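You operate a simulated robot arm through the tools that you are given. There is no shell and no other tool.

Carry out the task below with a simulated robot arm. There is one attempt and no reset: what you move stays moved.

Task
Rub the tarnish off the silver tray and stand the green bottle back on it.
Fine: rest the bottle on the gold saucer; purple cloth, cleaner from the jar; put the cloth back and the lid on. Set down upright: green scent bottle. What is to be rubbed or washed off counts as gone when no trace of it is left.
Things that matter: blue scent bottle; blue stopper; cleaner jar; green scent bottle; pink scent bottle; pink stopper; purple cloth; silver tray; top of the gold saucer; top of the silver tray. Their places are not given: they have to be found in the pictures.

The check looks at the end state, three seconds after you hand in, the way a careful person would. Anything else that was tipped, shoved, dropped, spilled or broken makes it a failure. A push-on lid holds only when it is set on centred and level and pressed home; a screw cap is set on level and turned clockwise until tight. Flat cloth is picked up by pressing the open fingertips on it (5 to 10 N) and closing them slowly along it; thin cloth reads only 2 to 8 mm in the jaws.

Robot
A 6-joint arm with a three-finger gripper, fixed in place. Base frame: the origin is on the floor under the middle of its stand, x ahead of it, y to its left, z up. Readings come in mm, rad, newtons and seconds.
It reaches about 1213 mm from its shoulder. Its first joint turns from -2.897 to 2.897 rad. Payload 4.89 kg.
Tool frame: the origin (TCP) lies between the finger pads and is the grasp point; the fingertips stand 30 mm ahead of it; z points along the fingers, y is the line along which they close. The gripper opens to 164 mm; its body begins 125 mm behind the TCP.
Orientation is that of the tool frame in the base frame, as a unit quaternion [x, y, z, w]. With the fingers straight down and closing along the base's y, the tool's x points along the base's -x, its y along +y and its z along -z.

Tools
- The arm moves only by the tool servo_tool. Its argument "plan" is a list of rows, each an object (a shift or turn left out is 0, a gripper value left out holds the last) with "angular": the turn, a rotation vector about the tool's x, y, z in units of 5 degrees (1.0 is 5 degrees), a list of three; "offset": the shift along the tool's x, y, z in units of 20 mm (1.0 is 20 mm), a list of three; "claw": the finger opening in cm, from 0 to 16.4. In form: [{"angular": [rx, ry, rz], "offset": [tx, ty, tz], "claw": claw}, ...]. A call has 1 to 20 rows; each row shifts and turns the commanded pose from where the row before left it, along the tool's axes as they then stand. A call with a number of a shift or a turn outside -1 to 1 is refused whole. Rows are played at 5 a second. More than 50 mm and 0.15 rad between two rows, or a gripper value outside its range, and nothing of the call is played. Where a pose cannot be reached the arm comes as near as it can. A force on the tool above 40 N (or 10 N above the force at the start of the call, whichever is more), or a blocked arm, ends the call early, and 0.2 s more pass. The fingers move at their own pace (about 108 mm/s each) and stop on an object; they squeeze with about 27 N. The grip force told is the motor's: it shows also when the fingers shut on nothing. Time passes only in rows, and 0.2 s behind the last, so rows that do not move let the fingers close. It gives the time, the measured TCP pose, the force on the tool (base axes), the opening and the grip force at its end, in the units of the frame above (readings bear some noise), with the torque about the TCP (base axes, N m) and any sound that the robot's microphone picked up.
- Cameras (640 x 400 px; columns grow to the right, rows downward): "scene" is fixed at [38.2, -498.6, 1510.4]; the picture's right is [-0.69, -0.72, 0.00], its down [-0.59, 0.56, -0.58] and it looks along [0.42, -0.40, -0.81] (base axes); focal length 315 px, centre (320, 200). "wrist" rides on the gripper at [76, -2, -152] in the tool frame; the picture's right is [0.02, 1.00, 0.00], its down [-0.88, 0.02, -0.47] and it looks along [-0.47, 0.01, 0.88] (tool axes); focal length 247 px, centre (320, 200).
- get_image(camera): a new picture of that camera. The clock stands still meanwhile.
- slide_trunk(by): moves the trunk up (or, below 0, down) by that many mm; the arm rides with it, the base frame stays. It gives what a move gives, with no picture.
- measure_at(camera, pixels): for up to 12 pixels [column, row] of the newest picture of that camera ("zoom" is the newest enlarged one), the place [x, y, z] in the base frame of the surface seen there, good to about 2 mm, but the place of the scene camera against the robot may be out by one fixed shift of up to 18 mm in any direction. The clock stands still meanwhile.
- inspect(camera, box): a new picture of the part [left, top, right, bottom] of that camera's present view, enlarged. The clock stands still meanwhile.
- finish_job(): hands the job in; it is judged then, once.

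Unless the task says otherwise, let go and move clear before handing in.

The tools are called as name(argument=value, ...) on one line, values as JSON. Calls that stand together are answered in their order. servo_tool: Moves the arm, as the interface text tells. Its arguments: {"type":"object","properties":{"plan":{"type":"array"}},"required":["plan"]} The other tools are called the same way: slide_trunk (by) moves the trunk up or down; get_image (camera) takes a picture; measure_at (camera, pixels) gives the place of the surface under pixels of a picture; inspect (camera, box) takes an enlarged picture of a part of a camera's view; finish_job () hands the job in.

At the start:

```text
time_s: 0.0
eef_pos: [255.6, -556.6, 1089.3]
orientation: [0.001, 1.0, 0.0, 0.0]
contact_force: [0.9, 0.5, -0.5]
torque: [0.0, 0.03, 0.0]
finger_gap: 164.0
finger_force: 0.1
trunk travel left (down, up): [-175.0, 215.0]
```

scene: 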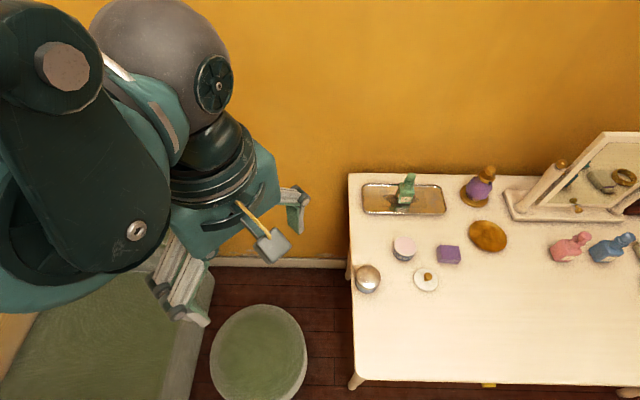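
wrist: 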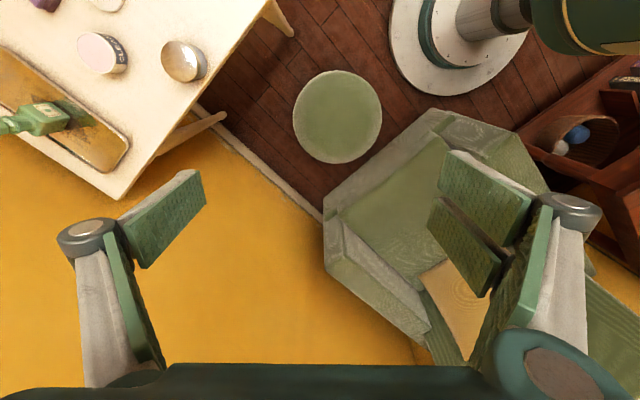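

The start pictures show the table with the tray (scene about 403,199), green bottle on it (405,190), a jar (403,248), a purple cloth (449,254), a gold saucer (488,236) and a lid-like item (426,279). I'll zoom in to identify everything.

inspect(camera="scene", box=[340, 150, 520, 300])

inspect(camera="wrist", box=[0, 0, 240, 200])

```text
2.67 times, centred on (430, 225) of scene
```

zoom: 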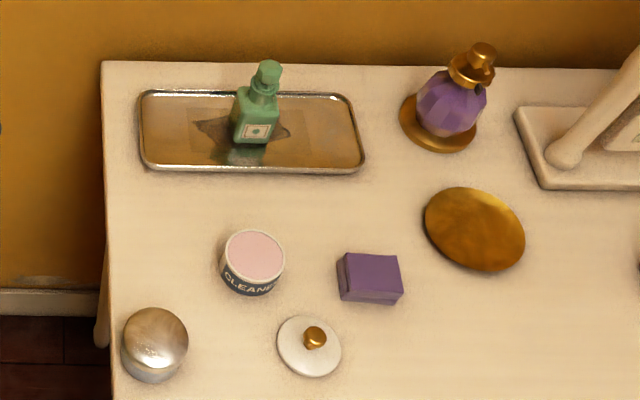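

```text
2.00 times, centred on (120, 100) of wrist
```

zoom: 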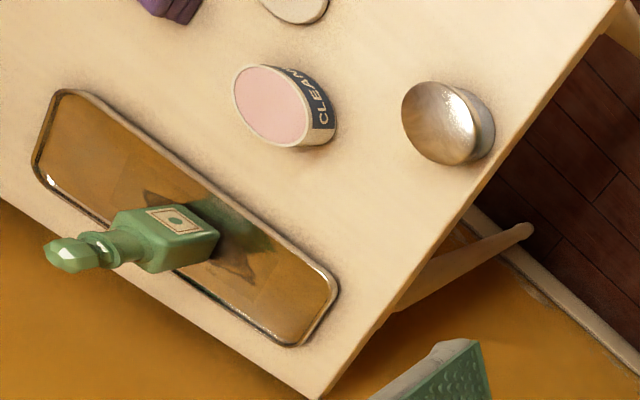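

The scene zoom shows the open CLEANER jar with pink paste (zoom 253,262), its white lid with a gold knob (312,345), the purple folded cloth (370,277), and the green bottle over a tarnish patch. Now I'll measure places with both cameras.

measure_at(camera="scene", pixels=[[405, 179], [405, 192], [402, 204], [366, 188], [440, 187], [366, 210], [442, 211], [403, 246], [449, 252], [488, 236], [428, 275], [426, 282]])

measure_at(camera="zoom", pixels=[[70, 253], [160, 240], [180, 222], [60, 95], [40, 165], [330, 285], [290, 343], [265, 105], [440, 120], [320, 130], [170, 5], [280, 270]])

```text
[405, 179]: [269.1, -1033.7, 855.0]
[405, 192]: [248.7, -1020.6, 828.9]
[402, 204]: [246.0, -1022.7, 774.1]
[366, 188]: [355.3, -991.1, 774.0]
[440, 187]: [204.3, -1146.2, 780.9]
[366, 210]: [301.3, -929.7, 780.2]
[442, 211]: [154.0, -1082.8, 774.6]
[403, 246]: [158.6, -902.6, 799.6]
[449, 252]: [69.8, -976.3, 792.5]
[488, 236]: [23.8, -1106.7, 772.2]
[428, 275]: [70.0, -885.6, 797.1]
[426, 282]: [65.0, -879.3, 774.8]
```

```text
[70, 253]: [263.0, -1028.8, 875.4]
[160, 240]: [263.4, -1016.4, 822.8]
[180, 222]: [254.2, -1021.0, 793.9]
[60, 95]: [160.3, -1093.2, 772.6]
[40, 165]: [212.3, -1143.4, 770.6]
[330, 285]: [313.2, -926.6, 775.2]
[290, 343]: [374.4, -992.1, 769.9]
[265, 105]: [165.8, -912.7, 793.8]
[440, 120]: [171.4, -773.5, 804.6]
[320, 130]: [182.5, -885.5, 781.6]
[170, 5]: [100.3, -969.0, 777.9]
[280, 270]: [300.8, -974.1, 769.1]
```

Wrist and scene measures differ by several mm to a centimetre, so I'll work from the wrist camera. I'm moving at the present height toward the table's near side for a view from above.

servo_tool(plan=[{"offset": [0.85, -0.9, 0]}, {"offset": [0.85, -0.9, 0]}, {"offset": [0.85, -0.9, 0]}, {"offset": [0.85, -0.9, 0]}, {"offset": [0.85, -0.9, 0]}, {"offset": [0.85, -0.9, 0]}, {"offset": [0.85, -0.9, 0]}, {"offset": [0.85, -0.9, 0]}, {"offset": [0.85, -0.9, 0]}, {"offset": [0.85, -0.9, 0]}, {"offset": [0.85, -0.9, 0]}, {"offset": [0.85, -0.9, 0]}, {"offset": [0.85, -0.9, 0]}, {"offset": [0.85, -0.9, 0]}, {"offset": [0.85, -0.9, 0]}, {"offset": [0, -0.9, 0]}, {"offset": [0, -0.9, 0]}])

get_image(camera="wrist")

get_image(camera="scene")

```text
time_s: 3.6
eef_pos: [0.7, -862.6, 1089.7]
orientation: [0.001, 1.0, 0.0, -0.001]
contact_force: [-0.2, 0.4, 1.0]
torque: [-0.06, -0.05, -0.02]
finger_gap: 163.6
finger_force: 0.1
trunk travel left (down, up): [-175.0, 215.0]
```

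```text
taken
```

wrist: 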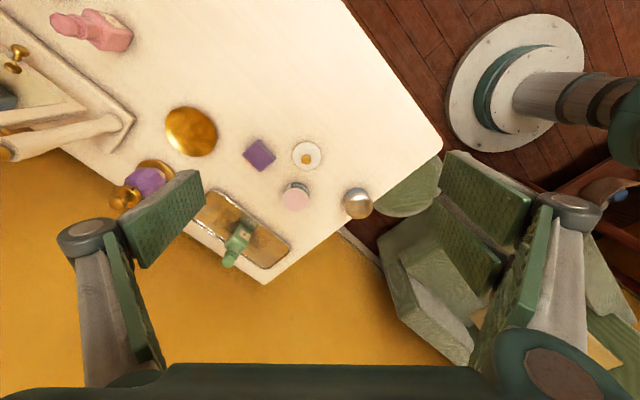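

```text
taken
```

scene: 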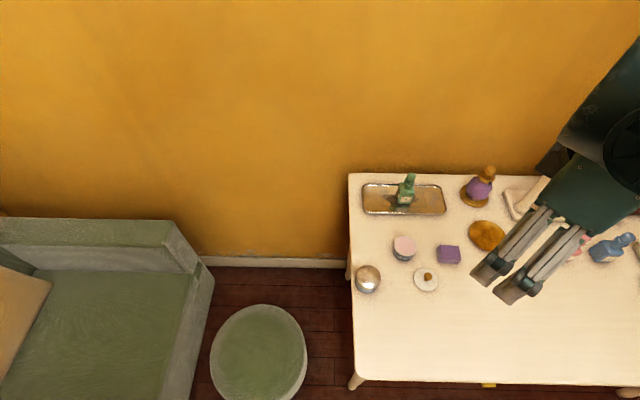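

The wrist view now shows all objects: tray around (240,230), jar (296,196), lid (306,156), cloth (259,155), saucer (191,131). I'll enlarge it and measure.

inspect(camera="wrist", box=[100, 90, 390, 280])

```text
2.11 times, centred on (245, 185) of wrist
```

zoom: 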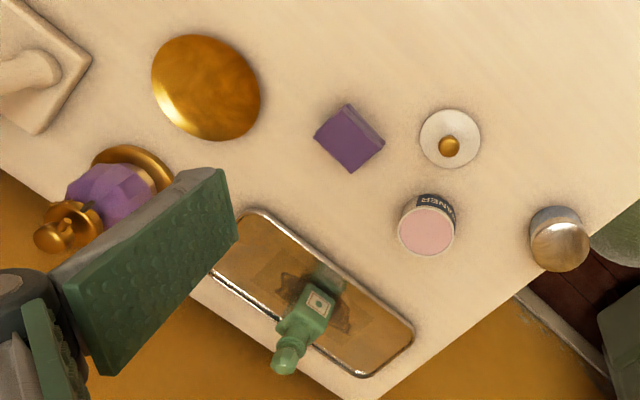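

measure_at(camera="zoom", pixels=[[427, 228], [400, 230], [452, 240], [448, 146], [425, 140], [475, 135], [348, 140], [316, 138], [350, 108], [380, 140], [352, 168], [206, 87]])

measure_at(camera="zoom", pixels=[[288, 350], [305, 305], [318, 300], [155, 85], [258, 95], [205, 37], [210, 137], [390, 190], [408, 340], [372, 372], [255, 215], [335, 325]])

```text
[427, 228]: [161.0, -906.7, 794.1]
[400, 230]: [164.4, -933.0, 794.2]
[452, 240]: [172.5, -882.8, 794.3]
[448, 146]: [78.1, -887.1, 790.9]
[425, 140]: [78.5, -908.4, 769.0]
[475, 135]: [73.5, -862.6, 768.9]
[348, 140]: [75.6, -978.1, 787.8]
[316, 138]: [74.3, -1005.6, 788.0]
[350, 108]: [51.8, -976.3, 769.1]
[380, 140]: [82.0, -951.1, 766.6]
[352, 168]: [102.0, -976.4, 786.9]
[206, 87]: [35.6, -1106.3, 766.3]
```

```text
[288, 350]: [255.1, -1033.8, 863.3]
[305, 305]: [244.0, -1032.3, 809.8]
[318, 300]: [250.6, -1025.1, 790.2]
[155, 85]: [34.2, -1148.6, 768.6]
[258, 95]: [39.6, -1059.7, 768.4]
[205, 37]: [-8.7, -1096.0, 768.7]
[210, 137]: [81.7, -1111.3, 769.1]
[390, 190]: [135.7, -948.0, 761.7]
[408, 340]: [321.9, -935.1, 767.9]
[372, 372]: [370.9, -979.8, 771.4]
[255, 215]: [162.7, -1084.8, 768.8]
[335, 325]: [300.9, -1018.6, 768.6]
```

Objects are aligned about 45° in the base frame (tray long axis along (0.7,0.7)). I'll turn the tool 45° about its z so the fingers close along the tray's long axis, then look again.

servo_tool(plan=[{"angular": [0, 0, 1]}, {"angular": [0, 0, 1]}, {"angular": [0, 0, 1]}, {"angular": [0, 0, 1]}, {"angular": [0, 0, 1]}, {"angular": [0, 0, 1]}, {"angular": [0, 0, 1]}, {"angular": [0, 0, 1]}, {"angular": [0, 0, 1]}, {"offset": [0, 0, 0]}])

get_image(camera="wrist")

```text
time_s: 5.8
eef_pos: [0.5, -863.1, 1090.6]
orientation: [0.383, 0.924, 0.001, 0.0]
contact_force: [0.0, 0.4, 0.1]
torque: [0.05, 0.03, 0.03]
finger_gap: 163.9
finger_force: 0.0
trunk travel left (down, up): [-175.0, 215.0]
```

```text
taken
```

wrist: 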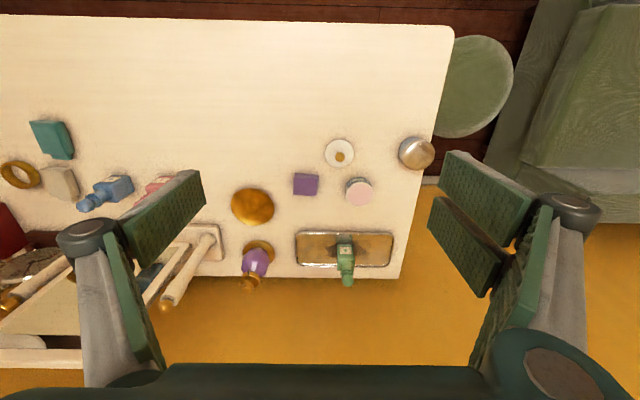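

The image axes now line up with the table. I'll enlarge the work area and measure edges of the tray, bottle and saucer.

inspect(camera="wrist", box=[220, 130, 444, 290])

```text
2.50 times, centred on (332, 210) of wrist
```

zoom: 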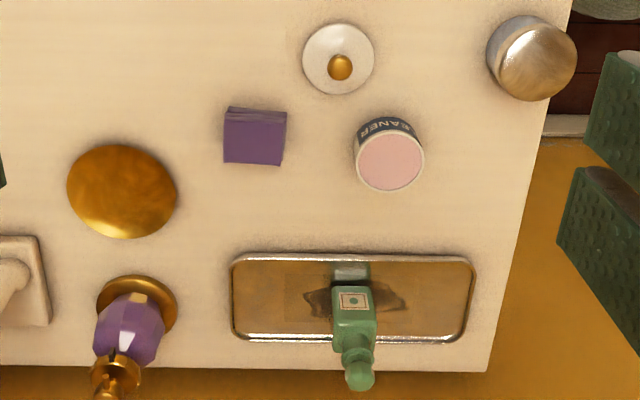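

measure_at(camera="zoom", pixels=[[334, 310], [374, 310], [354, 300], [334, 345], [376, 345], [336, 290], [371, 290], [352, 290], [360, 378], [300, 300], [395, 300], [350, 330]])

measure_at(camera="zoom", pixels=[[121, 147], [124, 236], [70, 190], [175, 190], [122, 190], [235, 260], [472, 260], [235, 335], [466, 335], [300, 280], [420, 320], [250, 320]])

measure_at(camera="zoom", pixels=[[225, 115], [287, 117], [224, 160], [281, 163], [253, 138], [355, 160], [423, 162], [390, 190], [390, 132], [390, 160], [340, 68], [338, 25]])

```text
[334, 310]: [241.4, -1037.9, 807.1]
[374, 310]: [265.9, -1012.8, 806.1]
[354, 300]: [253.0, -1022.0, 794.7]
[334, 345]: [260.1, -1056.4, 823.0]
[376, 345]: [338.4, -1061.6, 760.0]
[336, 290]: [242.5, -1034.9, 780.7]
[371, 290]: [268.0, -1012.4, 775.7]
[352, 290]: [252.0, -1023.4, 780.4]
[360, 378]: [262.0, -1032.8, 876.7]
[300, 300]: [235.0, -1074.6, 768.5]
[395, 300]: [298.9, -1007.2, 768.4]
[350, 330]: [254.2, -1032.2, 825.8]
```

```text
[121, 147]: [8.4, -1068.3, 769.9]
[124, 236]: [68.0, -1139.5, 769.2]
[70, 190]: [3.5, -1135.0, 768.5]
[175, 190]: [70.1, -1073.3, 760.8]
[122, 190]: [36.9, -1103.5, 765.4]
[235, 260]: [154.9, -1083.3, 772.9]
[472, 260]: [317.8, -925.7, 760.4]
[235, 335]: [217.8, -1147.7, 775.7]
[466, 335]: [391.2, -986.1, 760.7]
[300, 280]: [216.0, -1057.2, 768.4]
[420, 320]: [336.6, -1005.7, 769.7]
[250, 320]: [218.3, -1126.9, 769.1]
```

```text
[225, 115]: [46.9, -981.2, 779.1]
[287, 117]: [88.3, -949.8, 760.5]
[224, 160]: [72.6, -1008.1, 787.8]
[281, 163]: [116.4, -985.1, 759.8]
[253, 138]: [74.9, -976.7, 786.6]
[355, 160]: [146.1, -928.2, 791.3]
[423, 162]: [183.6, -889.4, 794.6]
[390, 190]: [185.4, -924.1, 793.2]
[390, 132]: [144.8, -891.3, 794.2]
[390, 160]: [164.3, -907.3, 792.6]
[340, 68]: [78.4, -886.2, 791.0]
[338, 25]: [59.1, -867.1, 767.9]
```

Bottle is about 35 mm wide, centred near (263,-1035), on the tray's centre; the saucer centre is near (37,-1104) with z ≈ 765. I'll check the clearances of the purple bottle and mirror near the saucer.

measure_at(camera="zoom", pixels=[[140, 277], [130, 300], [125, 330], [117, 360], [113, 390], [100, 330], [160, 330], [40, 240], [45, 320], [10, 268], [20, 290], [176, 300]])

measure_at(camera="wrist", pixels=[[165, 300], [185, 275], [205, 243], [170, 230], [145, 310], [255, 262], [250, 283], [218, 228], [345, 282], [343, 268], [416, 153], [340, 143]])

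```text
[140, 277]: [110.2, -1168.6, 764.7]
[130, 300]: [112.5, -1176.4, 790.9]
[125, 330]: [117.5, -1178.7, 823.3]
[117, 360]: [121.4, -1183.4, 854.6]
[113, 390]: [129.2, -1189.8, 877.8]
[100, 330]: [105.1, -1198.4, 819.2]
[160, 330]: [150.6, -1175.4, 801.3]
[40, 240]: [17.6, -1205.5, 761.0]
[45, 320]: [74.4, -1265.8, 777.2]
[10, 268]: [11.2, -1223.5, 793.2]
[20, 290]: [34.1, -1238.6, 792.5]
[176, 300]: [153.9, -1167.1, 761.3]
```

```text
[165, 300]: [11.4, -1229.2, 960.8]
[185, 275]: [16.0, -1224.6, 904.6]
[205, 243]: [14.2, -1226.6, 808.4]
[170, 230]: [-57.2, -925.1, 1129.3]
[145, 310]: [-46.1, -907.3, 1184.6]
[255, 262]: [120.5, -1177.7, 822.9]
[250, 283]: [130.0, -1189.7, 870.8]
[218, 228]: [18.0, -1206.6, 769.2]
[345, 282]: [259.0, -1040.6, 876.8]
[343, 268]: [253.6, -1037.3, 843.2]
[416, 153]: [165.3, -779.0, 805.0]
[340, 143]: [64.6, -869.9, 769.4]
```

Clearances look fine (purple bottle's base is about 97 mm behind the saucer's centre; mirror post near (14,-1226)). Now I'll move above the green bottle at z≈980 with the claw at 9 cm for a centred close look.

servo_tool(plan=[{"offset": [-0.96, 0.2, 0.344], "claw": 9}, {"offset": [-0.96, 0.2, 0.344]}, {"offset": [-0.96, 0.2, 0.344]}, {"offset": [-0.96, 0.2, 0.344]}, {"offset": [-0.96, 0.2, 0.344]}, {"offset": [-0.96, 0.2, 0.344]}, {"offset": [-0.96, 0.2, 0.344]}, {"offset": [-0.96, 0.2, 0.344]}, {"offset": [-0.96, 0.2, 0.344]}, {"offset": [-0.96, 0.2, 0.344]}, {"offset": [-0.96, 0.2, 0.344]}, {"offset": [-0.96, 0.2, 0.344]}, {"offset": [-0.96, 0.2, 0.344]}, {"offset": [-0.96, 0.2, 0.344]}, {"offset": [-0.96, 0.2, 0.344]}, {"offset": [-0.96, 0.2, 0.344]}, {"offset": [0, 0, 0]}])

get_image(camera="wrist")

get_image(camera="scene")

```text
time_s: 9.4
eef_pos: [264.4, -1033.8, 978.7]
orientation: [0.383, 0.924, 0.0, 0.0]
contact_force: [0.1, -0.8, -0.8]
torque: [0.0, 0.03, -0.04]
finger_gap: 90.3
finger_force: 0.1
trunk travel left (down, up): [-175.0, 215.0]
```

```text
taken
```

wrist: 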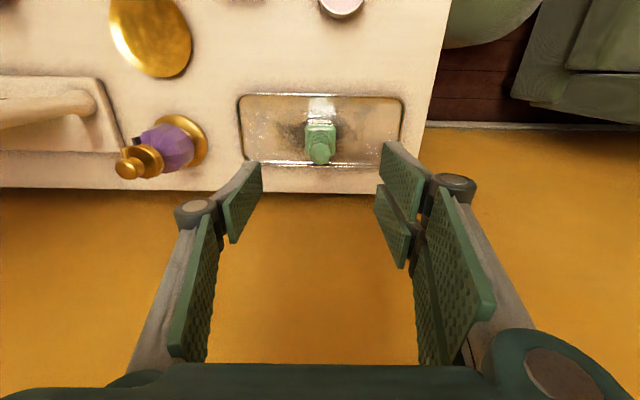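

```text
taken
```

scene: 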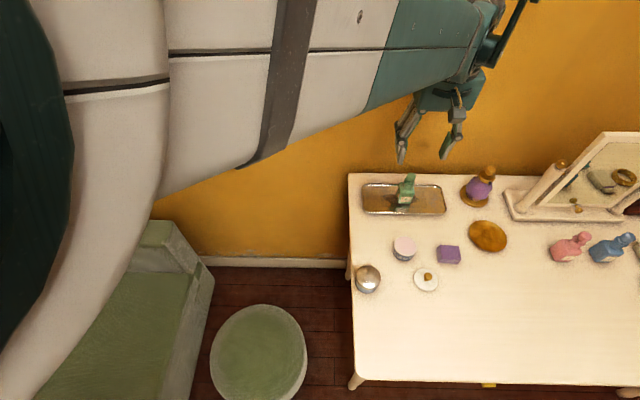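

The bottle sits at wrist (319,140), nicely between the fingers. I'll enlarge and measure it more exactly.

inspect(camera="wrist", box=[230, 85, 422, 205])

```text
3.33 times, centred on (326, 145) of wrist
```

zoom: 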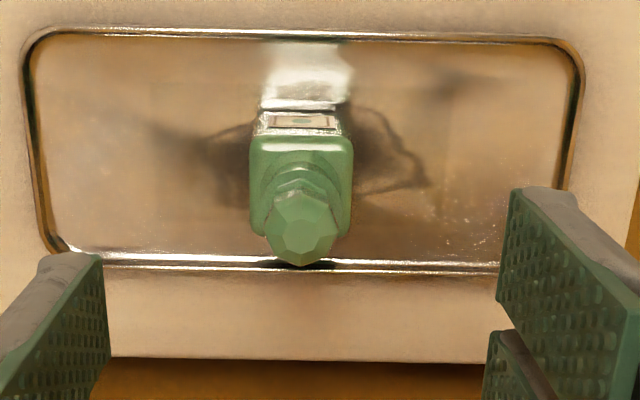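

measure_at(camera="zoom", pixels=[[252, 150], [352, 150], [302, 145], [300, 230], [302, 120], [28, 150], [578, 150], [300, 38], [150, 262], [60, 150], [500, 150], [450, 90]])

measure_at(camera="zoom", pixels=[[254, 180], [350, 180], [256, 205], [347, 205], [260, 140], [345, 140], [305, 260], [275, 220], [335, 220], [100, 200], [200, 150], [420, 170]])

```text
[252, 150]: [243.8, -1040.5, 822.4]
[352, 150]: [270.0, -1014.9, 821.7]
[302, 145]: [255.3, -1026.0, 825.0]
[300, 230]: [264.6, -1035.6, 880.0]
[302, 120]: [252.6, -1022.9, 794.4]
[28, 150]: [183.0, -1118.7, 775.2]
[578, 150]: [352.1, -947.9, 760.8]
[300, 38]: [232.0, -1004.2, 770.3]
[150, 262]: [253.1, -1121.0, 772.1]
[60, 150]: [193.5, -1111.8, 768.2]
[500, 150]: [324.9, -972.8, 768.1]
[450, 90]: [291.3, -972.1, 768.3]
```

```text
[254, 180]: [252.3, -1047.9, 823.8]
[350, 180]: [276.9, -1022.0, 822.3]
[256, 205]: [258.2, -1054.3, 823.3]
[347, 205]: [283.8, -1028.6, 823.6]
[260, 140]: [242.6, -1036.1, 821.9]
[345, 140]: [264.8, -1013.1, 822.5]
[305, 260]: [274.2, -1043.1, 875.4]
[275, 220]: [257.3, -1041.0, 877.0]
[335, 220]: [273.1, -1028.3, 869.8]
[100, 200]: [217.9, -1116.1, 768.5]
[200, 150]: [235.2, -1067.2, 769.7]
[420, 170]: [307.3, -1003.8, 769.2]
```

Bottle centre computes to about (264.4,-1035.2), body width 36.5 mm; TCP is within 1.5 mm. I'll descend to z≈806 with the claw open 9 cm.

servo_tool(plan=[{"offset": [-0.05, -0.04, 1.0]}, {"offset": [0, 0, 1.0]}, {"offset": [0, 0, 1.0]}, {"offset": [0, 0, 1.0]}, {"offset": [0, 0, 1.0]}, {"offset": [0, 0, 1.0]}, {"offset": [0, 0, 1.0]}, {"offset": [0, 0, 0.8]}, {"offset": [0, 0, 0.8]}, {"offset": [0, 0, 0]}])

get_image(camera="wrist")

inspect(camera="scene", box=[340, 120, 480, 240])

```text
time_s: 11.6
eef_pos: [261.8, -1036.0, 806.7]
orientation: [0.382, 0.924, 0.001, 0.0]
contact_force: [0.5, -0.9, -0.3]
torque: [0.01, 0.01, 0.0]
finger_gap: 90.0
finger_force: 0.0
trunk travel left (down, up): [-175.0, 215.0]
```

```text
taken
```

wrist: 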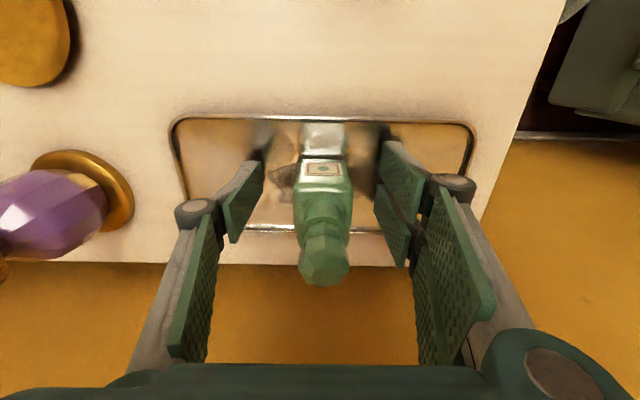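

```text
3.33 times, centred on (410, 180) of scene
```

zoom: 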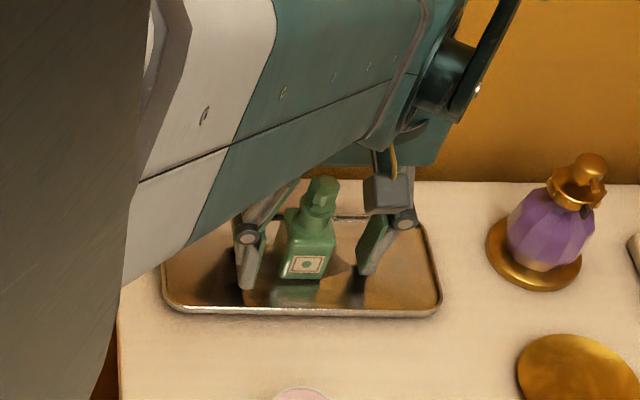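

Fingers straddle the bottle with gaps on both sides; TCP reads about 2 mm to the left of the bottle centre, so I'll nudge and close slowly.

servo_tool(plan=[{"offset": [0, 0.09, 0], "claw": 8}, {"claw": 7}, {"claw": 6}, {"claw": 5.2}, {"claw": 4.6}, {"claw": 4.2}, {"claw": 3.9}, {"claw": 3.7}, {"claw": 3.5}, {"claw": 3.3}, {"claw": 3.0}, {"claw": 2.5}, {"claw": 2.5}])

get_image(camera="wrist")

```text
time_s: 14.4
eef_pos: [263.6, -1034.2, 807.1]
orientation: [0.383, 0.924, 0.0, 0.0]
contact_force: [0.1, 0.5, 0.0]
torque: [0.0, -0.01, -0.01]
finger_gap: 39.5
finger_force: 27.0
trunk travel left (down, up): [-175.0, 215.0]
```

```text
taken
```

wrist: 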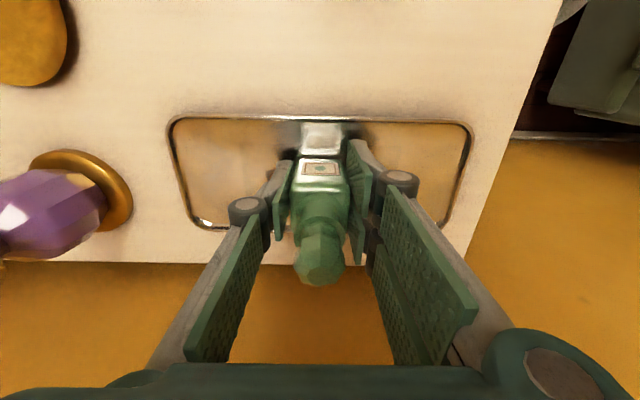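

The grip holds at 39.5 mm gap with 27 N. I'll lift the bottle straight up 70 mm and check it.

servo_tool(plan=[{"offset": [0, 0, -0.25]}, {"offset": [0, 0, -0.5]}, {"offset": [0, 0, -0.75]}, {"offset": [0, 0, -0.75]}, {"offset": [0, 0, -0.75]}, {"offset": [0, 0, -0.5]}, {"offset": [0, 0, 0]}])

get_image(camera="wrist")

inspect(camera="scene", box=[340, 120, 480, 240])

```text
time_s: 16.0
eef_pos: [264.3, -1035.4, 877.2]
orientation: [0.383, 0.924, 0.0, 0.0]
contact_force: [0.2, 0.7, -2.6]
torque: [0.0, 0.02, -0.01]
finger_gap: 39.9
finger_force: 27.3
trunk travel left (down, up): [-175.0, 215.0]
```

```text
taken
```

wrist: 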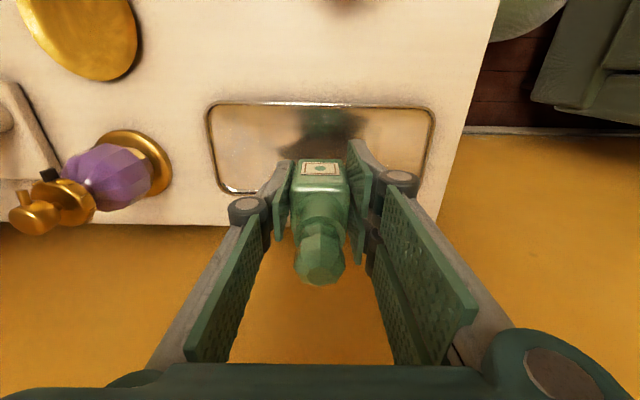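

```text
3.33 times, centred on (410, 180) of scene
```

zoom: 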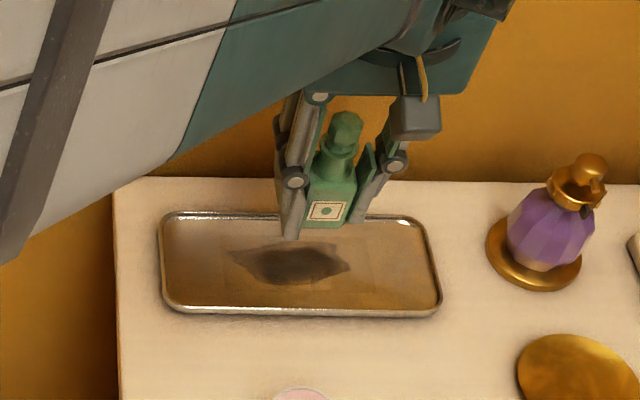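

The bottle hangs upright in the jaws and the tarnish patch is visible on the tray. Now I'll carry it over the saucer centre (about (37,-1104)).

servo_tool(plan=[{"offset": [0.507, -0.951, 0]}, {"offset": [0.507, -0.951, 0]}, {"offset": [0.507, -0.951, 0]}, {"offset": [0.507, -0.951, 0]}, {"offset": [0.507, -0.951, 0]}, {"offset": [0.507, -0.951, 0]}, {"offset": [0.507, -0.951, 0]}, {"offset": [0.507, -0.951, 0]}, {"offset": [0.507, -0.951, 0]}, {"offset": [0.507, -0.951, 0]}, {"offset": [0.507, -0.951, 0]}, {"offset": [0, 0, 0]}, {"offset": [0, 0, 0]}])

get_image(camera="wrist")

inspect(camera="scene", box=[410, 130, 570, 270])

```text
time_s: 18.8
eef_pos: [36.8, -1105.0, 877.1]
orientation: [0.382, 0.924, 0.0, 0.0]
contact_force: [-1.5, 0.0, -3.0]
torque: [0.02, 0.01, -0.02]
finger_gap: 39.7
finger_force: 26.5
trunk travel left (down, up): [-175.0, 215.0]
```

```text
taken
```

wrist: 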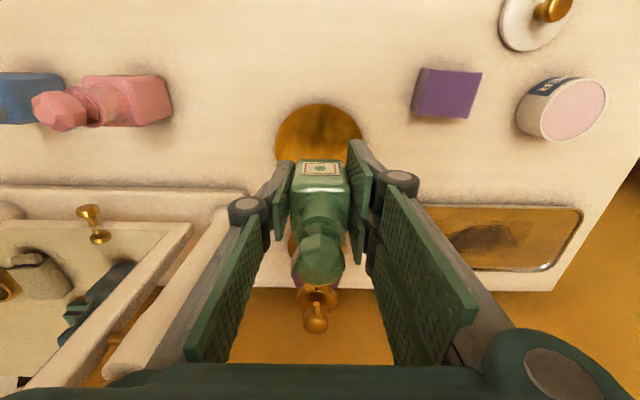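

```text
2.86 times, centred on (490, 200) of scene
```

zoom: 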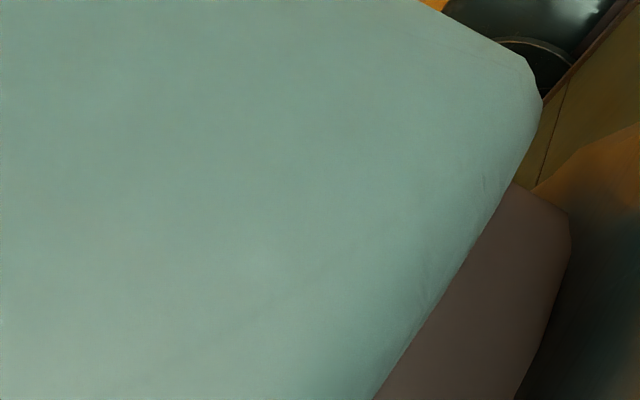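

The bottle is over the saucer (saucer front edge at wrist (320,104)); the purple bottle behind is clear of the green one. I'll measure saucer edges, the purple bottle's top and the mirror post to confirm clearance.

measure_at(camera="wrist", pixels=[[320, 105], [278, 140], [360, 140], [320, 130], [340, 145], [300, 145], [317, 310], [325, 295], [297, 285], [220, 240], [190, 290], [150, 340]])

inspect(camera="wrist", box=[220, 90, 420, 340])

```text
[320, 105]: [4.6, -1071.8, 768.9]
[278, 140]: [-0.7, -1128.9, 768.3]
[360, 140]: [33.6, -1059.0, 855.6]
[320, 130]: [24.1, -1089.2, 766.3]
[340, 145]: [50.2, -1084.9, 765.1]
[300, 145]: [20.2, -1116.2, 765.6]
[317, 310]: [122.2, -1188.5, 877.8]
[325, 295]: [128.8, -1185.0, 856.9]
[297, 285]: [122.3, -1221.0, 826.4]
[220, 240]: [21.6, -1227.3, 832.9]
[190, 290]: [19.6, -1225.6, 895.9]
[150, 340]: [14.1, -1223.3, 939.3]
```

```text
1.60 times, centred on (320, 215) of wrist
```

zoom: 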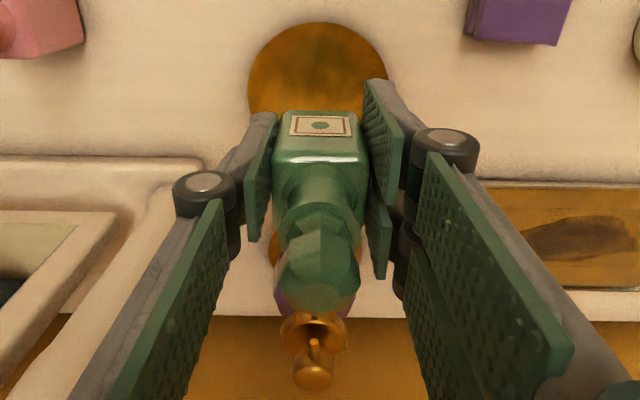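

The saucer's dish is z≈765.5 and bottle base is 38.6 mm under the TCP, so contact is expected at TCP z≈804.5. I'll descend to about 808 first.

servo_tool(plan=[{"offset": [0, 0, 0.7]}, {"offset": [0, 0, 0.7]}, {"offset": [0, 0, 0.7]}, {"offset": [0, 0, 0.6]}, {"offset": [0, 0, 0.4]}, {"offset": [0, 0, 0.3]}, {"offset": [0, 0, 0]}])

get_image(camera="wrist")

```text
time_s: 20.4
eef_pos: [37.8, -1103.7, 809.3]
orientation: [0.384, 0.923, 0.001, 0.0]
contact_force: [1.1, -0.7, -2.7]
torque: [0.06, -0.01, 0.0]
finger_gap: 39.9
finger_force: 26.7
trunk travel left (down, up): [-175.0, 215.0]
```

```text
taken
```

wrist: 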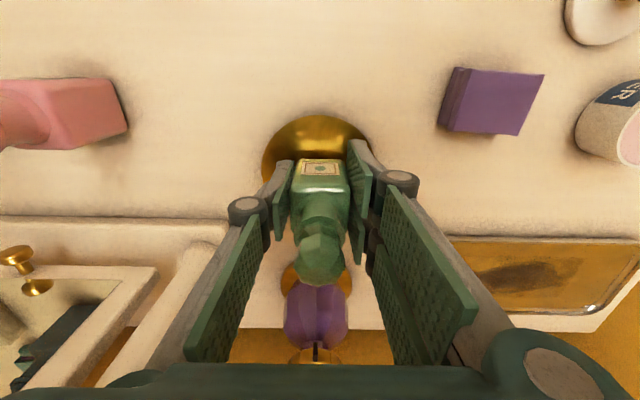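

servo_tool(plan=[{"offset": [0, 0, 0.07]}, {"offset": [0, 0, 0.07]}, {"offset": [0, 0, 0]}])

```text
time_s: 21.2
eef_pos: [37.5, -1102.7, 805.8]
orientation: [0.383, 0.924, 0.0, 0.0]
contact_force: [0.0, -0.2, -2.7]
torque: [-0.01, -0.01, -0.01]
finger_gap: 39.8
finger_force: 26.7
trunk travel left (down, up): [-175.0, 215.0]
```

Force still reads just the bottle's weight (-2.7 N), so it has not touched yet. I'll go on in 1 mm steps.

servo_tool(plan=[{"offset": [0, 0, 0.05]}, {"offset": [0, 0, 0]}])

servo_tool(plan=[{"offset": [0, 0, 0.05]}, {"offset": [0, 0, 0]}])

```text
time_s: 21.8
eef_pos: [37.2, -1103.2, 804.9]
orientation: [0.383, 0.924, 0.0, 0.0]
contact_force: [0.1, -0.1, -3.2]
torque: [0.0, 0.0, 0.01]
finger_gap: 39.5
finger_force: 27.0
trunk travel left (down, up): [-175.0, 215.0]
```

```text
time_s: 22.4
eef_pos: [38.5, -1103.4, 803.8]
orientation: [0.383, 0.924, 0.0, -0.001]
contact_force: [0.2, -0.3, -0.8]
torque: [-0.01, 0.03, -0.02]
finger_gap: 39.5
finger_force: 27.1
trunk travel left (down, up): [-175.0, 215.0]
```

Force went from -3.2 to -0.8 N: the bottle is touching the saucer. I'll press half a millimetre more to be sure.

servo_tool(plan=[{"offset": [0, 0, 0.03]}, {"offset": [0, 0, 0]}])

```text
time_s: 23.0
eef_pos: [37.1, -1103.6, 804.4]
orientation: [0.383, 0.924, 0.0, 0.001]
contact_force: [0.3, -2.9, 5.4]
torque: [-0.12, 0.05, 0.01]
finger_gap: 39.5
finger_force: 26.6
trunk travel left (down, up): [-175.0, 215.0]
```

Upward force 5.4 N: it rests firmly. Now I'll open the fingers gradually.

servo_tool(plan=[{"claw": 4.0}, {"claw": 4.2}, {"claw": 4.5}, {"claw": 5.0}, {"claw": 5.6}, {"claw": 6.3}, {"claw": 7.0}, {"claw": 7.5}, {"claw": 7.5}])

get_image(camera="wrist")

```text
time_s: 25.0
eef_pos: [36.4, -1103.3, 802.7]
orientation: [0.383, 0.924, 0.0, -0.001]
contact_force: [-0.5, 0.3, 0.0]
torque: [-0.02, 0.0, 0.0]
finger_gap: 75.0
finger_force: 0.0
trunk travel left (down, up): [-175.0, 215.0]
```

```text
taken
```

wrist: 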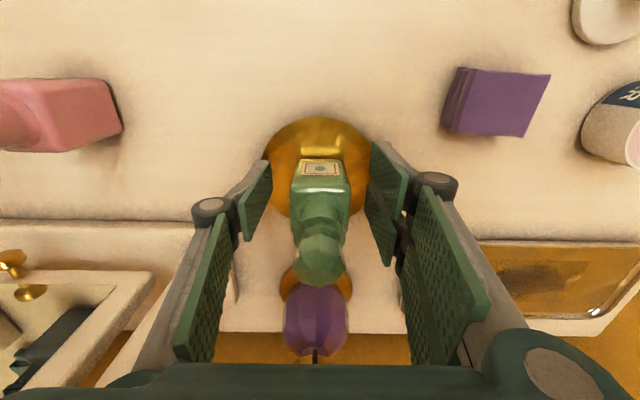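

The bottle stands upright on the saucer, free of the pads. I'll rise straight up by 160 mm and check.

servo_tool(plan=[{"offset": [0, 0, -0.4]}, {"offset": [0, 0, -0.8]}, {"offset": [0, 0, -1]}, {"offset": [0, 0, -1]}, {"offset": [0, 0, -1]}, {"offset": [0, 0, -1]}, {"offset": [0, 0, -1]}, {"offset": [0, 0, -1]}, {"offset": [0, 0, -0.8]}, {"offset": [0, 0, 0]}])

get_image(camera="wrist")

```text
time_s: 27.2
eef_pos: [38.4, -1103.6, 963.3]
orientation: [0.383, 0.924, 0.0, 0.0]
contact_force: [0.5, -0.6, -0.2]
torque: [-0.02, -0.01, -0.02]
finger_gap: 75.1
finger_force: 0.1
trunk travel left (down, up): [-175.0, 215.0]
```

```text
taken
```

wrist: 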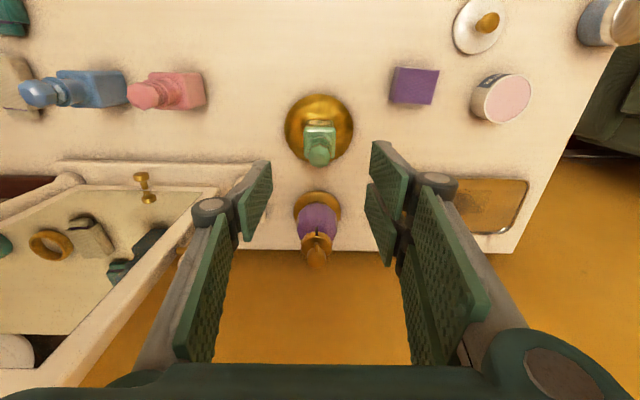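

The green bottle stands upright on the saucer (wrist (320,140)). Next I'll move above the purple cloth for a close look.

servo_tool(plan=[{"offset": [0.45, 0.823, 0]}, {"offset": [0.45, 0.823, 0]}, {"offset": [0.45, 0.823, 0]}, {"offset": [0.45, 0.823, 0]}, {"offset": [0.45, 0.823, 0]}, {"offset": [0.45, 0.823, 0]}, {"offset": [0.45, 0.823, 0]}, {"offset": [0, 0, 0]}, {"offset": [0, 0, 0]}])

get_image(camera="wrist")

inspect(camera="wrist", box=[240, 80, 432, 200])

```text
time_s: 29.2
eef_pos: [75.4, -977.1, 964.3]
orientation: [0.383, 0.924, 0.0, 0.0]
contact_force: [0.6, 0.0, 0.0]
torque: [-0.03, 0.0, 0.0]
finger_gap: 74.9
finger_force: 0.0
trunk travel left (down, up): [-175.0, 215.0]
```

```text
taken
```

wrist: 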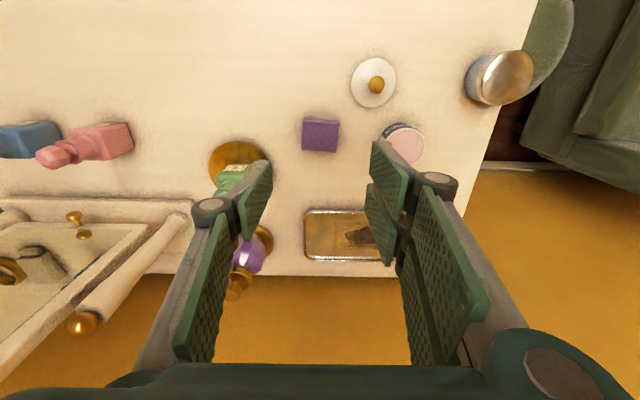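

```text
3.33 times, centred on (336, 140) of wrist
```

zoom: 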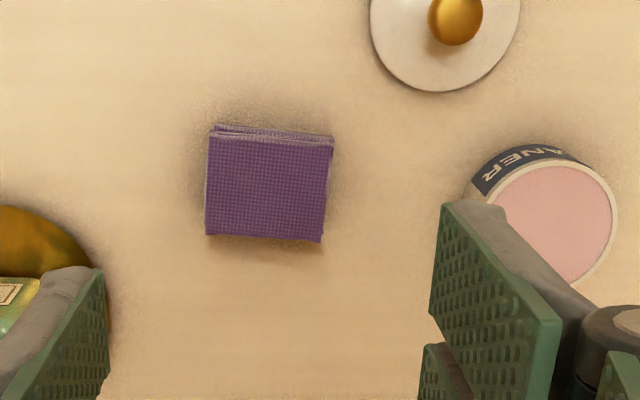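

measure_at(camera="zoom", pixels=[[212, 137], [330, 146], [208, 233], [319, 240], [268, 185], [214, 126], [332, 138], [268, 128], [540, 225], [600, 190], [560, 175], [420, 80]])

measure_at(camera="wrist", pixels=[[376, 85], [355, 80], [395, 80], [374, 60], [374, 105], [404, 145], [420, 145], [415, 135], [495, 80], [325, 215], [355, 235], [340, 250]])

```text
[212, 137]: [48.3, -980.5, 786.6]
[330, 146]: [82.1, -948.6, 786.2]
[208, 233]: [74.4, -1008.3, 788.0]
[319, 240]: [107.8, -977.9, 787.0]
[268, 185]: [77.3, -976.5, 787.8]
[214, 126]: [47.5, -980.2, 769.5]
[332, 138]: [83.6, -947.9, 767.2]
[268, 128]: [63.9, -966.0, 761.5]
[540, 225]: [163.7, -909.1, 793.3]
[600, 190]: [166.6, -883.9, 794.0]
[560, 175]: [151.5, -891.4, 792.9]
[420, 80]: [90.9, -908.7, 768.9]
```

```text
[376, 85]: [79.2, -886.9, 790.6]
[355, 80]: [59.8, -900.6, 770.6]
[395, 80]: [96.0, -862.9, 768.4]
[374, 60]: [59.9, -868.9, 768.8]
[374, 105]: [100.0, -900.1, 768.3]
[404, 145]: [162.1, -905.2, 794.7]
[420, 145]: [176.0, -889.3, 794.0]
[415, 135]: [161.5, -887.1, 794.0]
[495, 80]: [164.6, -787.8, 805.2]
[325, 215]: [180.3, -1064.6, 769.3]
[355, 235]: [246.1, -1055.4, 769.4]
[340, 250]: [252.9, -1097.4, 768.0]
```

The cloth block is about 46 × 38 × 26 mm, centred at (78,-979) with top at z≈787.5. I'll centre on it and descend so the fingertips stop about 9 mm above the table (TCP z≈801).

servo_tool(plan=[{"offset": [-0.16, 0.03, 0.8], "claw": 7.5}, {"offset": [0, 0, 1.0]}, {"offset": [0, 0, 1.0]}, {"offset": [0, 0, 1.0]}, {"offset": [0, 0, 1.0]}, {"offset": [0, 0, 1.0]}, {"offset": [0, 0, 1.0]}, {"offset": [0, 0, 0.8]}, {"offset": [0, 0, 0.5]}, {"offset": [0, 0, 0]}])

get_image(camera="wrist")

inspect(camera="scene", box=[370, 200, 530, 320])

```text
time_s: 31.4
eef_pos: [79.3, -979.8, 801.3]
orientation: [0.383, 0.924, 0.0, -0.001]
contact_force: [-0.9, -0.5, 1.0]
torque: [0.02, 0.0, -0.01]
finger_gap: 75.1
finger_force: 0.0
trunk travel left (down, up): [-175.0, 215.0]
```

```text
taken
```

wrist: 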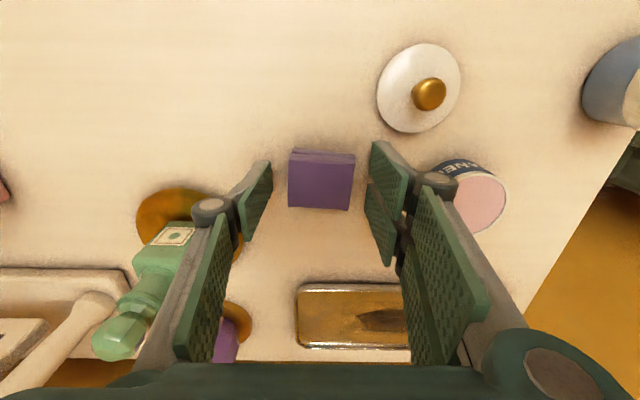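

```text
3.33 times, centred on (450, 260) of scene
```

zoom: 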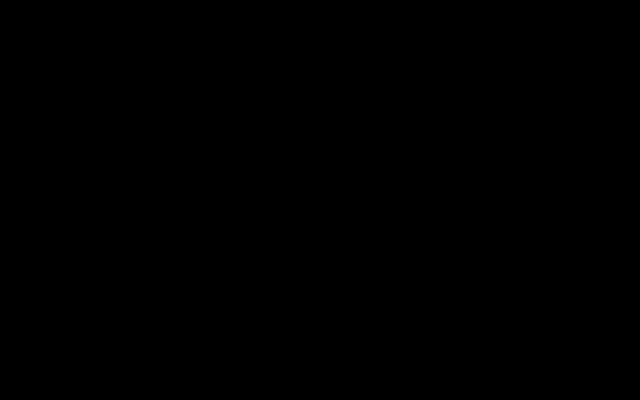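

The cloth (289–355 columns) sits between the finger pads with the tips beside it. I'll close slowly.

servo_tool(plan=[{"claw": 6.5}, {"claw": 5.8}, {"claw": 5.2}, {"claw": 4.8}, {"claw": 4.5}, {"claw": 4.2}, {"claw": 3.9}, {"claw": 3.5}, {"claw": 3.0}, {"claw": 3.0}])

get_image(camera="wrist")

```text
time_s: 33.6
eef_pos: [78.2, -979.9, 801.1]
orientation: [0.382, 0.924, 0.0, 0.001]
contact_force: [-0.5, 0.0, 0.8]
torque: [0.01, -0.02, -0.01]
finger_gap: 51.7
finger_force: 27.1
trunk travel left (down, up): [-175.0, 215.0]
```

```text
taken
```

wrist: 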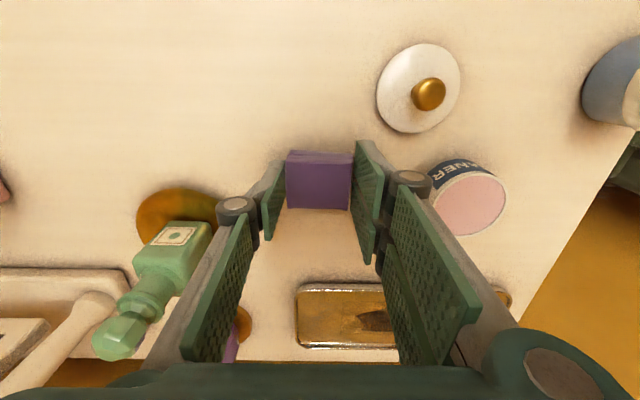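

The cloth is gripped at 51.7 mm with 27 N. Lifting it 60 mm straight up to check the hold.

servo_tool(plan=[{"offset": [0, 0, -0.25]}, {"offset": [0, 0, -0.5]}, {"offset": [0, 0, -0.75]}, {"offset": [0, 0, -0.75]}, {"offset": [0, 0, -0.75]}, {"offset": [0, 0, 0]}])

get_image(camera="wrist")

get_image(camera="scene")

```text
time_s: 35.0
eef_pos: [77.1, -980.3, 860.8]
orientation: [0.383, 0.924, 0.0, 0.0]
contact_force: [-0.6, 0.2, 0.1]
torque: [-0.02, 0.0, -0.04]
finger_gap: 51.6
finger_force: 27.3
trunk travel left (down, up): [-175.0, 215.0]
```

```text
taken
```

wrist: 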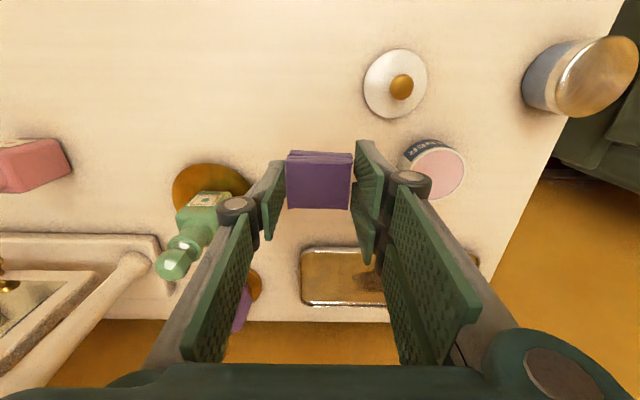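

```text
taken
```

scene: 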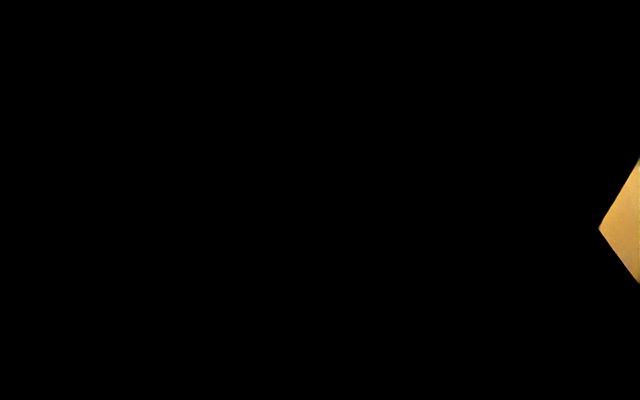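

The cloth is held squarely. I'll carry it over the open jar (centre about (164.5,-908.4)) at this height.

servo_tool(plan=[{"offset": [-0.1, 0.938, 0]}, {"offset": [-0.1, 0.938, 0]}, {"offset": [-0.1, 0.938, 0]}, {"offset": [-0.1, 0.938, 0]}, {"offset": [-0.1, 0.938, 0]}, {"offset": [-0.1, 0.938, 0]}, {"offset": [0, 0, 0]}, {"offset": [0, 0, 0]}])

get_image(camera="wrist")

get_image(camera="scene")

```text
time_s: 36.8
eef_pos: [166.0, -909.1, 862.7]
orientation: [0.383, 0.924, 0.0, 0.0]
contact_force: [-0.1, -0.4, -0.4]
torque: [-0.02, 0.0, 0.01]
finger_gap: 51.3
finger_force: 26.9
trunk travel left (down, up): [-175.0, 215.0]
```

```text
taken
```

wrist: 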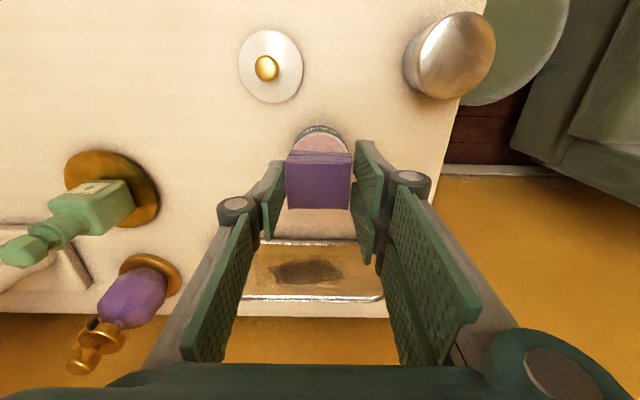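

```text
taken
```

scene: 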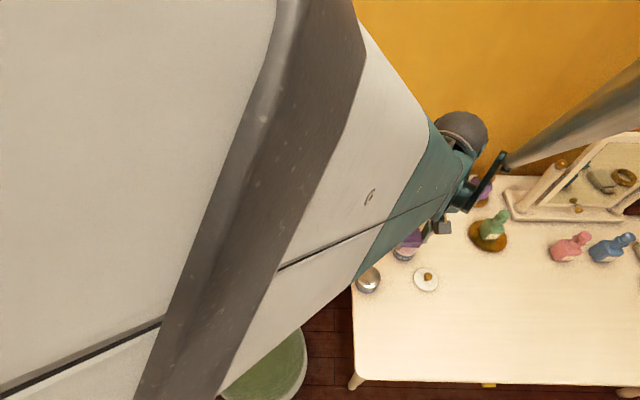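

The jar's front rim shows at wrist (320,130) just beyond the cloth. I'll zoom to check lateral alignment.

inspect(camera="wrist", box=[256, 110, 384, 230])

```text
3.33 times, centred on (320, 170) of wrist
```

zoom: 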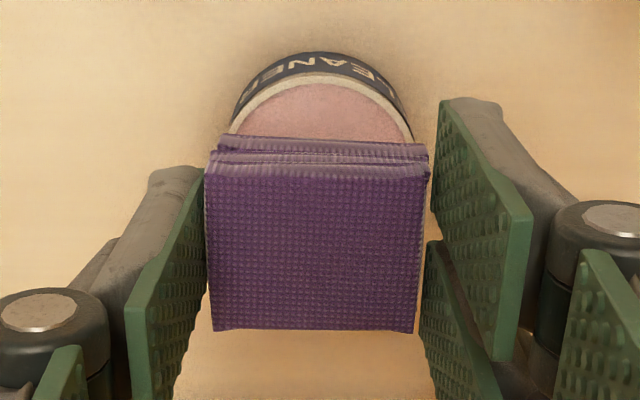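

measure_at(camera="zoom", pixels=[[320, 73], [320, 110], [245, 110], [402, 120], [232, 130], [410, 135], [320, 80], [320, 250], [218, 180], [422, 190], [320, 172], [320, 325]])

```text
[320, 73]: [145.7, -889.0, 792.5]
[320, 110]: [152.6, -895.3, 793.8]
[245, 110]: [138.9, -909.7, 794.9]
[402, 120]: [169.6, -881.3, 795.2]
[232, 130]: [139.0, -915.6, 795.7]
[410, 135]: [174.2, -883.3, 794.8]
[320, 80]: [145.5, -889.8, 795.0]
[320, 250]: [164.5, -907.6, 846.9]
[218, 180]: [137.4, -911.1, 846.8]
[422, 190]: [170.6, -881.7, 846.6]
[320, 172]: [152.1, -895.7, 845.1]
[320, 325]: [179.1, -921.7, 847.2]
```

Cloth centre and jar centre agree within 1 mm (u≈-525, v≈-759). Rim is z≈795, cleaner ≈793.8; I'll lower to just above and then in 1 mm steps.

servo_tool(plan=[{"offset": [0, 0, 0.5]}, {"offset": [0, 0, 0.5]}, {"offset": [0, 0, 0.2]}, {"offset": [0, 0, 0]}])

servo_tool(plan=[{"offset": [0, 0, 0.07]}, {"offset": [0, 0, 0]}])

servo_tool(plan=[{"offset": [0, 0, 0.05]}, {"offset": [0, 0, 0]}])

```text
time_s: 37.8
eef_pos: [165.3, -908.0, 837.0]
orientation: [0.383, 0.924, 0.0, 0.0]
contact_force: [-0.5, 0.0, -0.8]
torque: [0.01, -0.01, -0.02]
finger_gap: 51.0
finger_force: 26.9
trunk travel left (down, up): [-175.0, 215.0]
```

```text
time_s: 38.4
eef_pos: [165.4, -907.5, 837.5]
orientation: [0.384, 0.923, 0.0, 0.001]
contact_force: [-1.0, -0.7, -0.6]
torque: [-0.01, -0.01, 0.01]
finger_gap: 51.1
finger_force: 26.8
trunk travel left (down, up): [-175.0, 215.0]
```

```text
time_s: 39.0
eef_pos: [165.3, -909.0, 835.2]
orientation: [0.382, 0.924, 0.0, 0.0]
contact_force: [0.3, 0.0, 0.3]
torque: [0.0, 0.01, 0.01]
finger_gap: 51.2
finger_force: 27.4
trunk travel left (down, up): [-175.0, 215.0]
```

No contact force yet at z≈835. I'll continue with 1 mm steps, reading the force each time.

servo_tool(plan=[{"offset": [0, 0, 0.05]}, {"offset": [0, 0, 0]}])

servo_tool(plan=[{"offset": [0, 0, 0.05]}, {"offset": [0, 0, 0]}])

```text
time_s: 39.6
eef_pos: [166.4, -908.2, 835.2]
orientation: [0.382, 0.924, 0.0, 0.0]
contact_force: [0.5, -1.1, 2.6]
torque: [-0.01, 0.0, -0.04]
finger_gap: 51.1
finger_force: 27.5
trunk travel left (down, up): [-175.0, 215.0]
```

```text
time_s: 40.2
eef_pos: [166.0, -907.8, 834.8]
orientation: [0.383, 0.924, 0.001, 0.0]
contact_force: [1.4, -3.7, 18.8]
torque: [-0.17, -0.1, -0.03]
finger_gap: 51.2
finger_force: 27.8
trunk travel left (down, up): [-175.0, 215.0]
```

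Contact reads 18.8 N upward: the cloth is pressed on the jar. I'll ease up slightly, hold a moment, then raise and look.

servo_tool(plan=[{"offset": [0, 0, -0.03]}, {"offset": [0, 0, 0]}, {"offset": [0, 0, 0]}, {"offset": [0, 0, 0]}])

inspect(camera="wrist", box=[256, 110, 384, 230])

inspect(camera="scene", box=[370, 200, 480, 300])

```text
time_s: 41.2
eef_pos: [165.4, -908.0, 834.0]
orientation: [0.383, 0.924, 0.001, 0.0]
contact_force: [0.9, 1.7, 12.2]
torque: [0.1, -0.03, 0.02]
finger_gap: 51.0
finger_force: 26.9
trunk travel left (down, up): [-175.0, 215.0]
```

```text
3.33 times, centred on (320, 170) of wrist
```

zoom: 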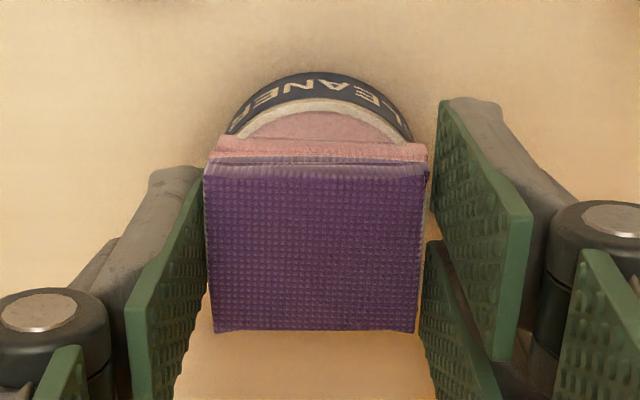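

```text
4.00 times, centred on (425, 250) of scene
```

zoom: 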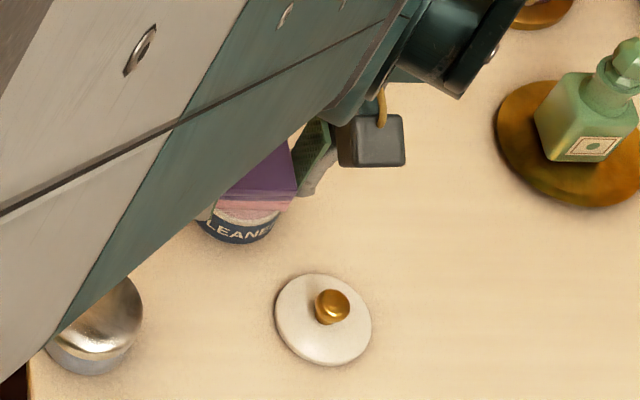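

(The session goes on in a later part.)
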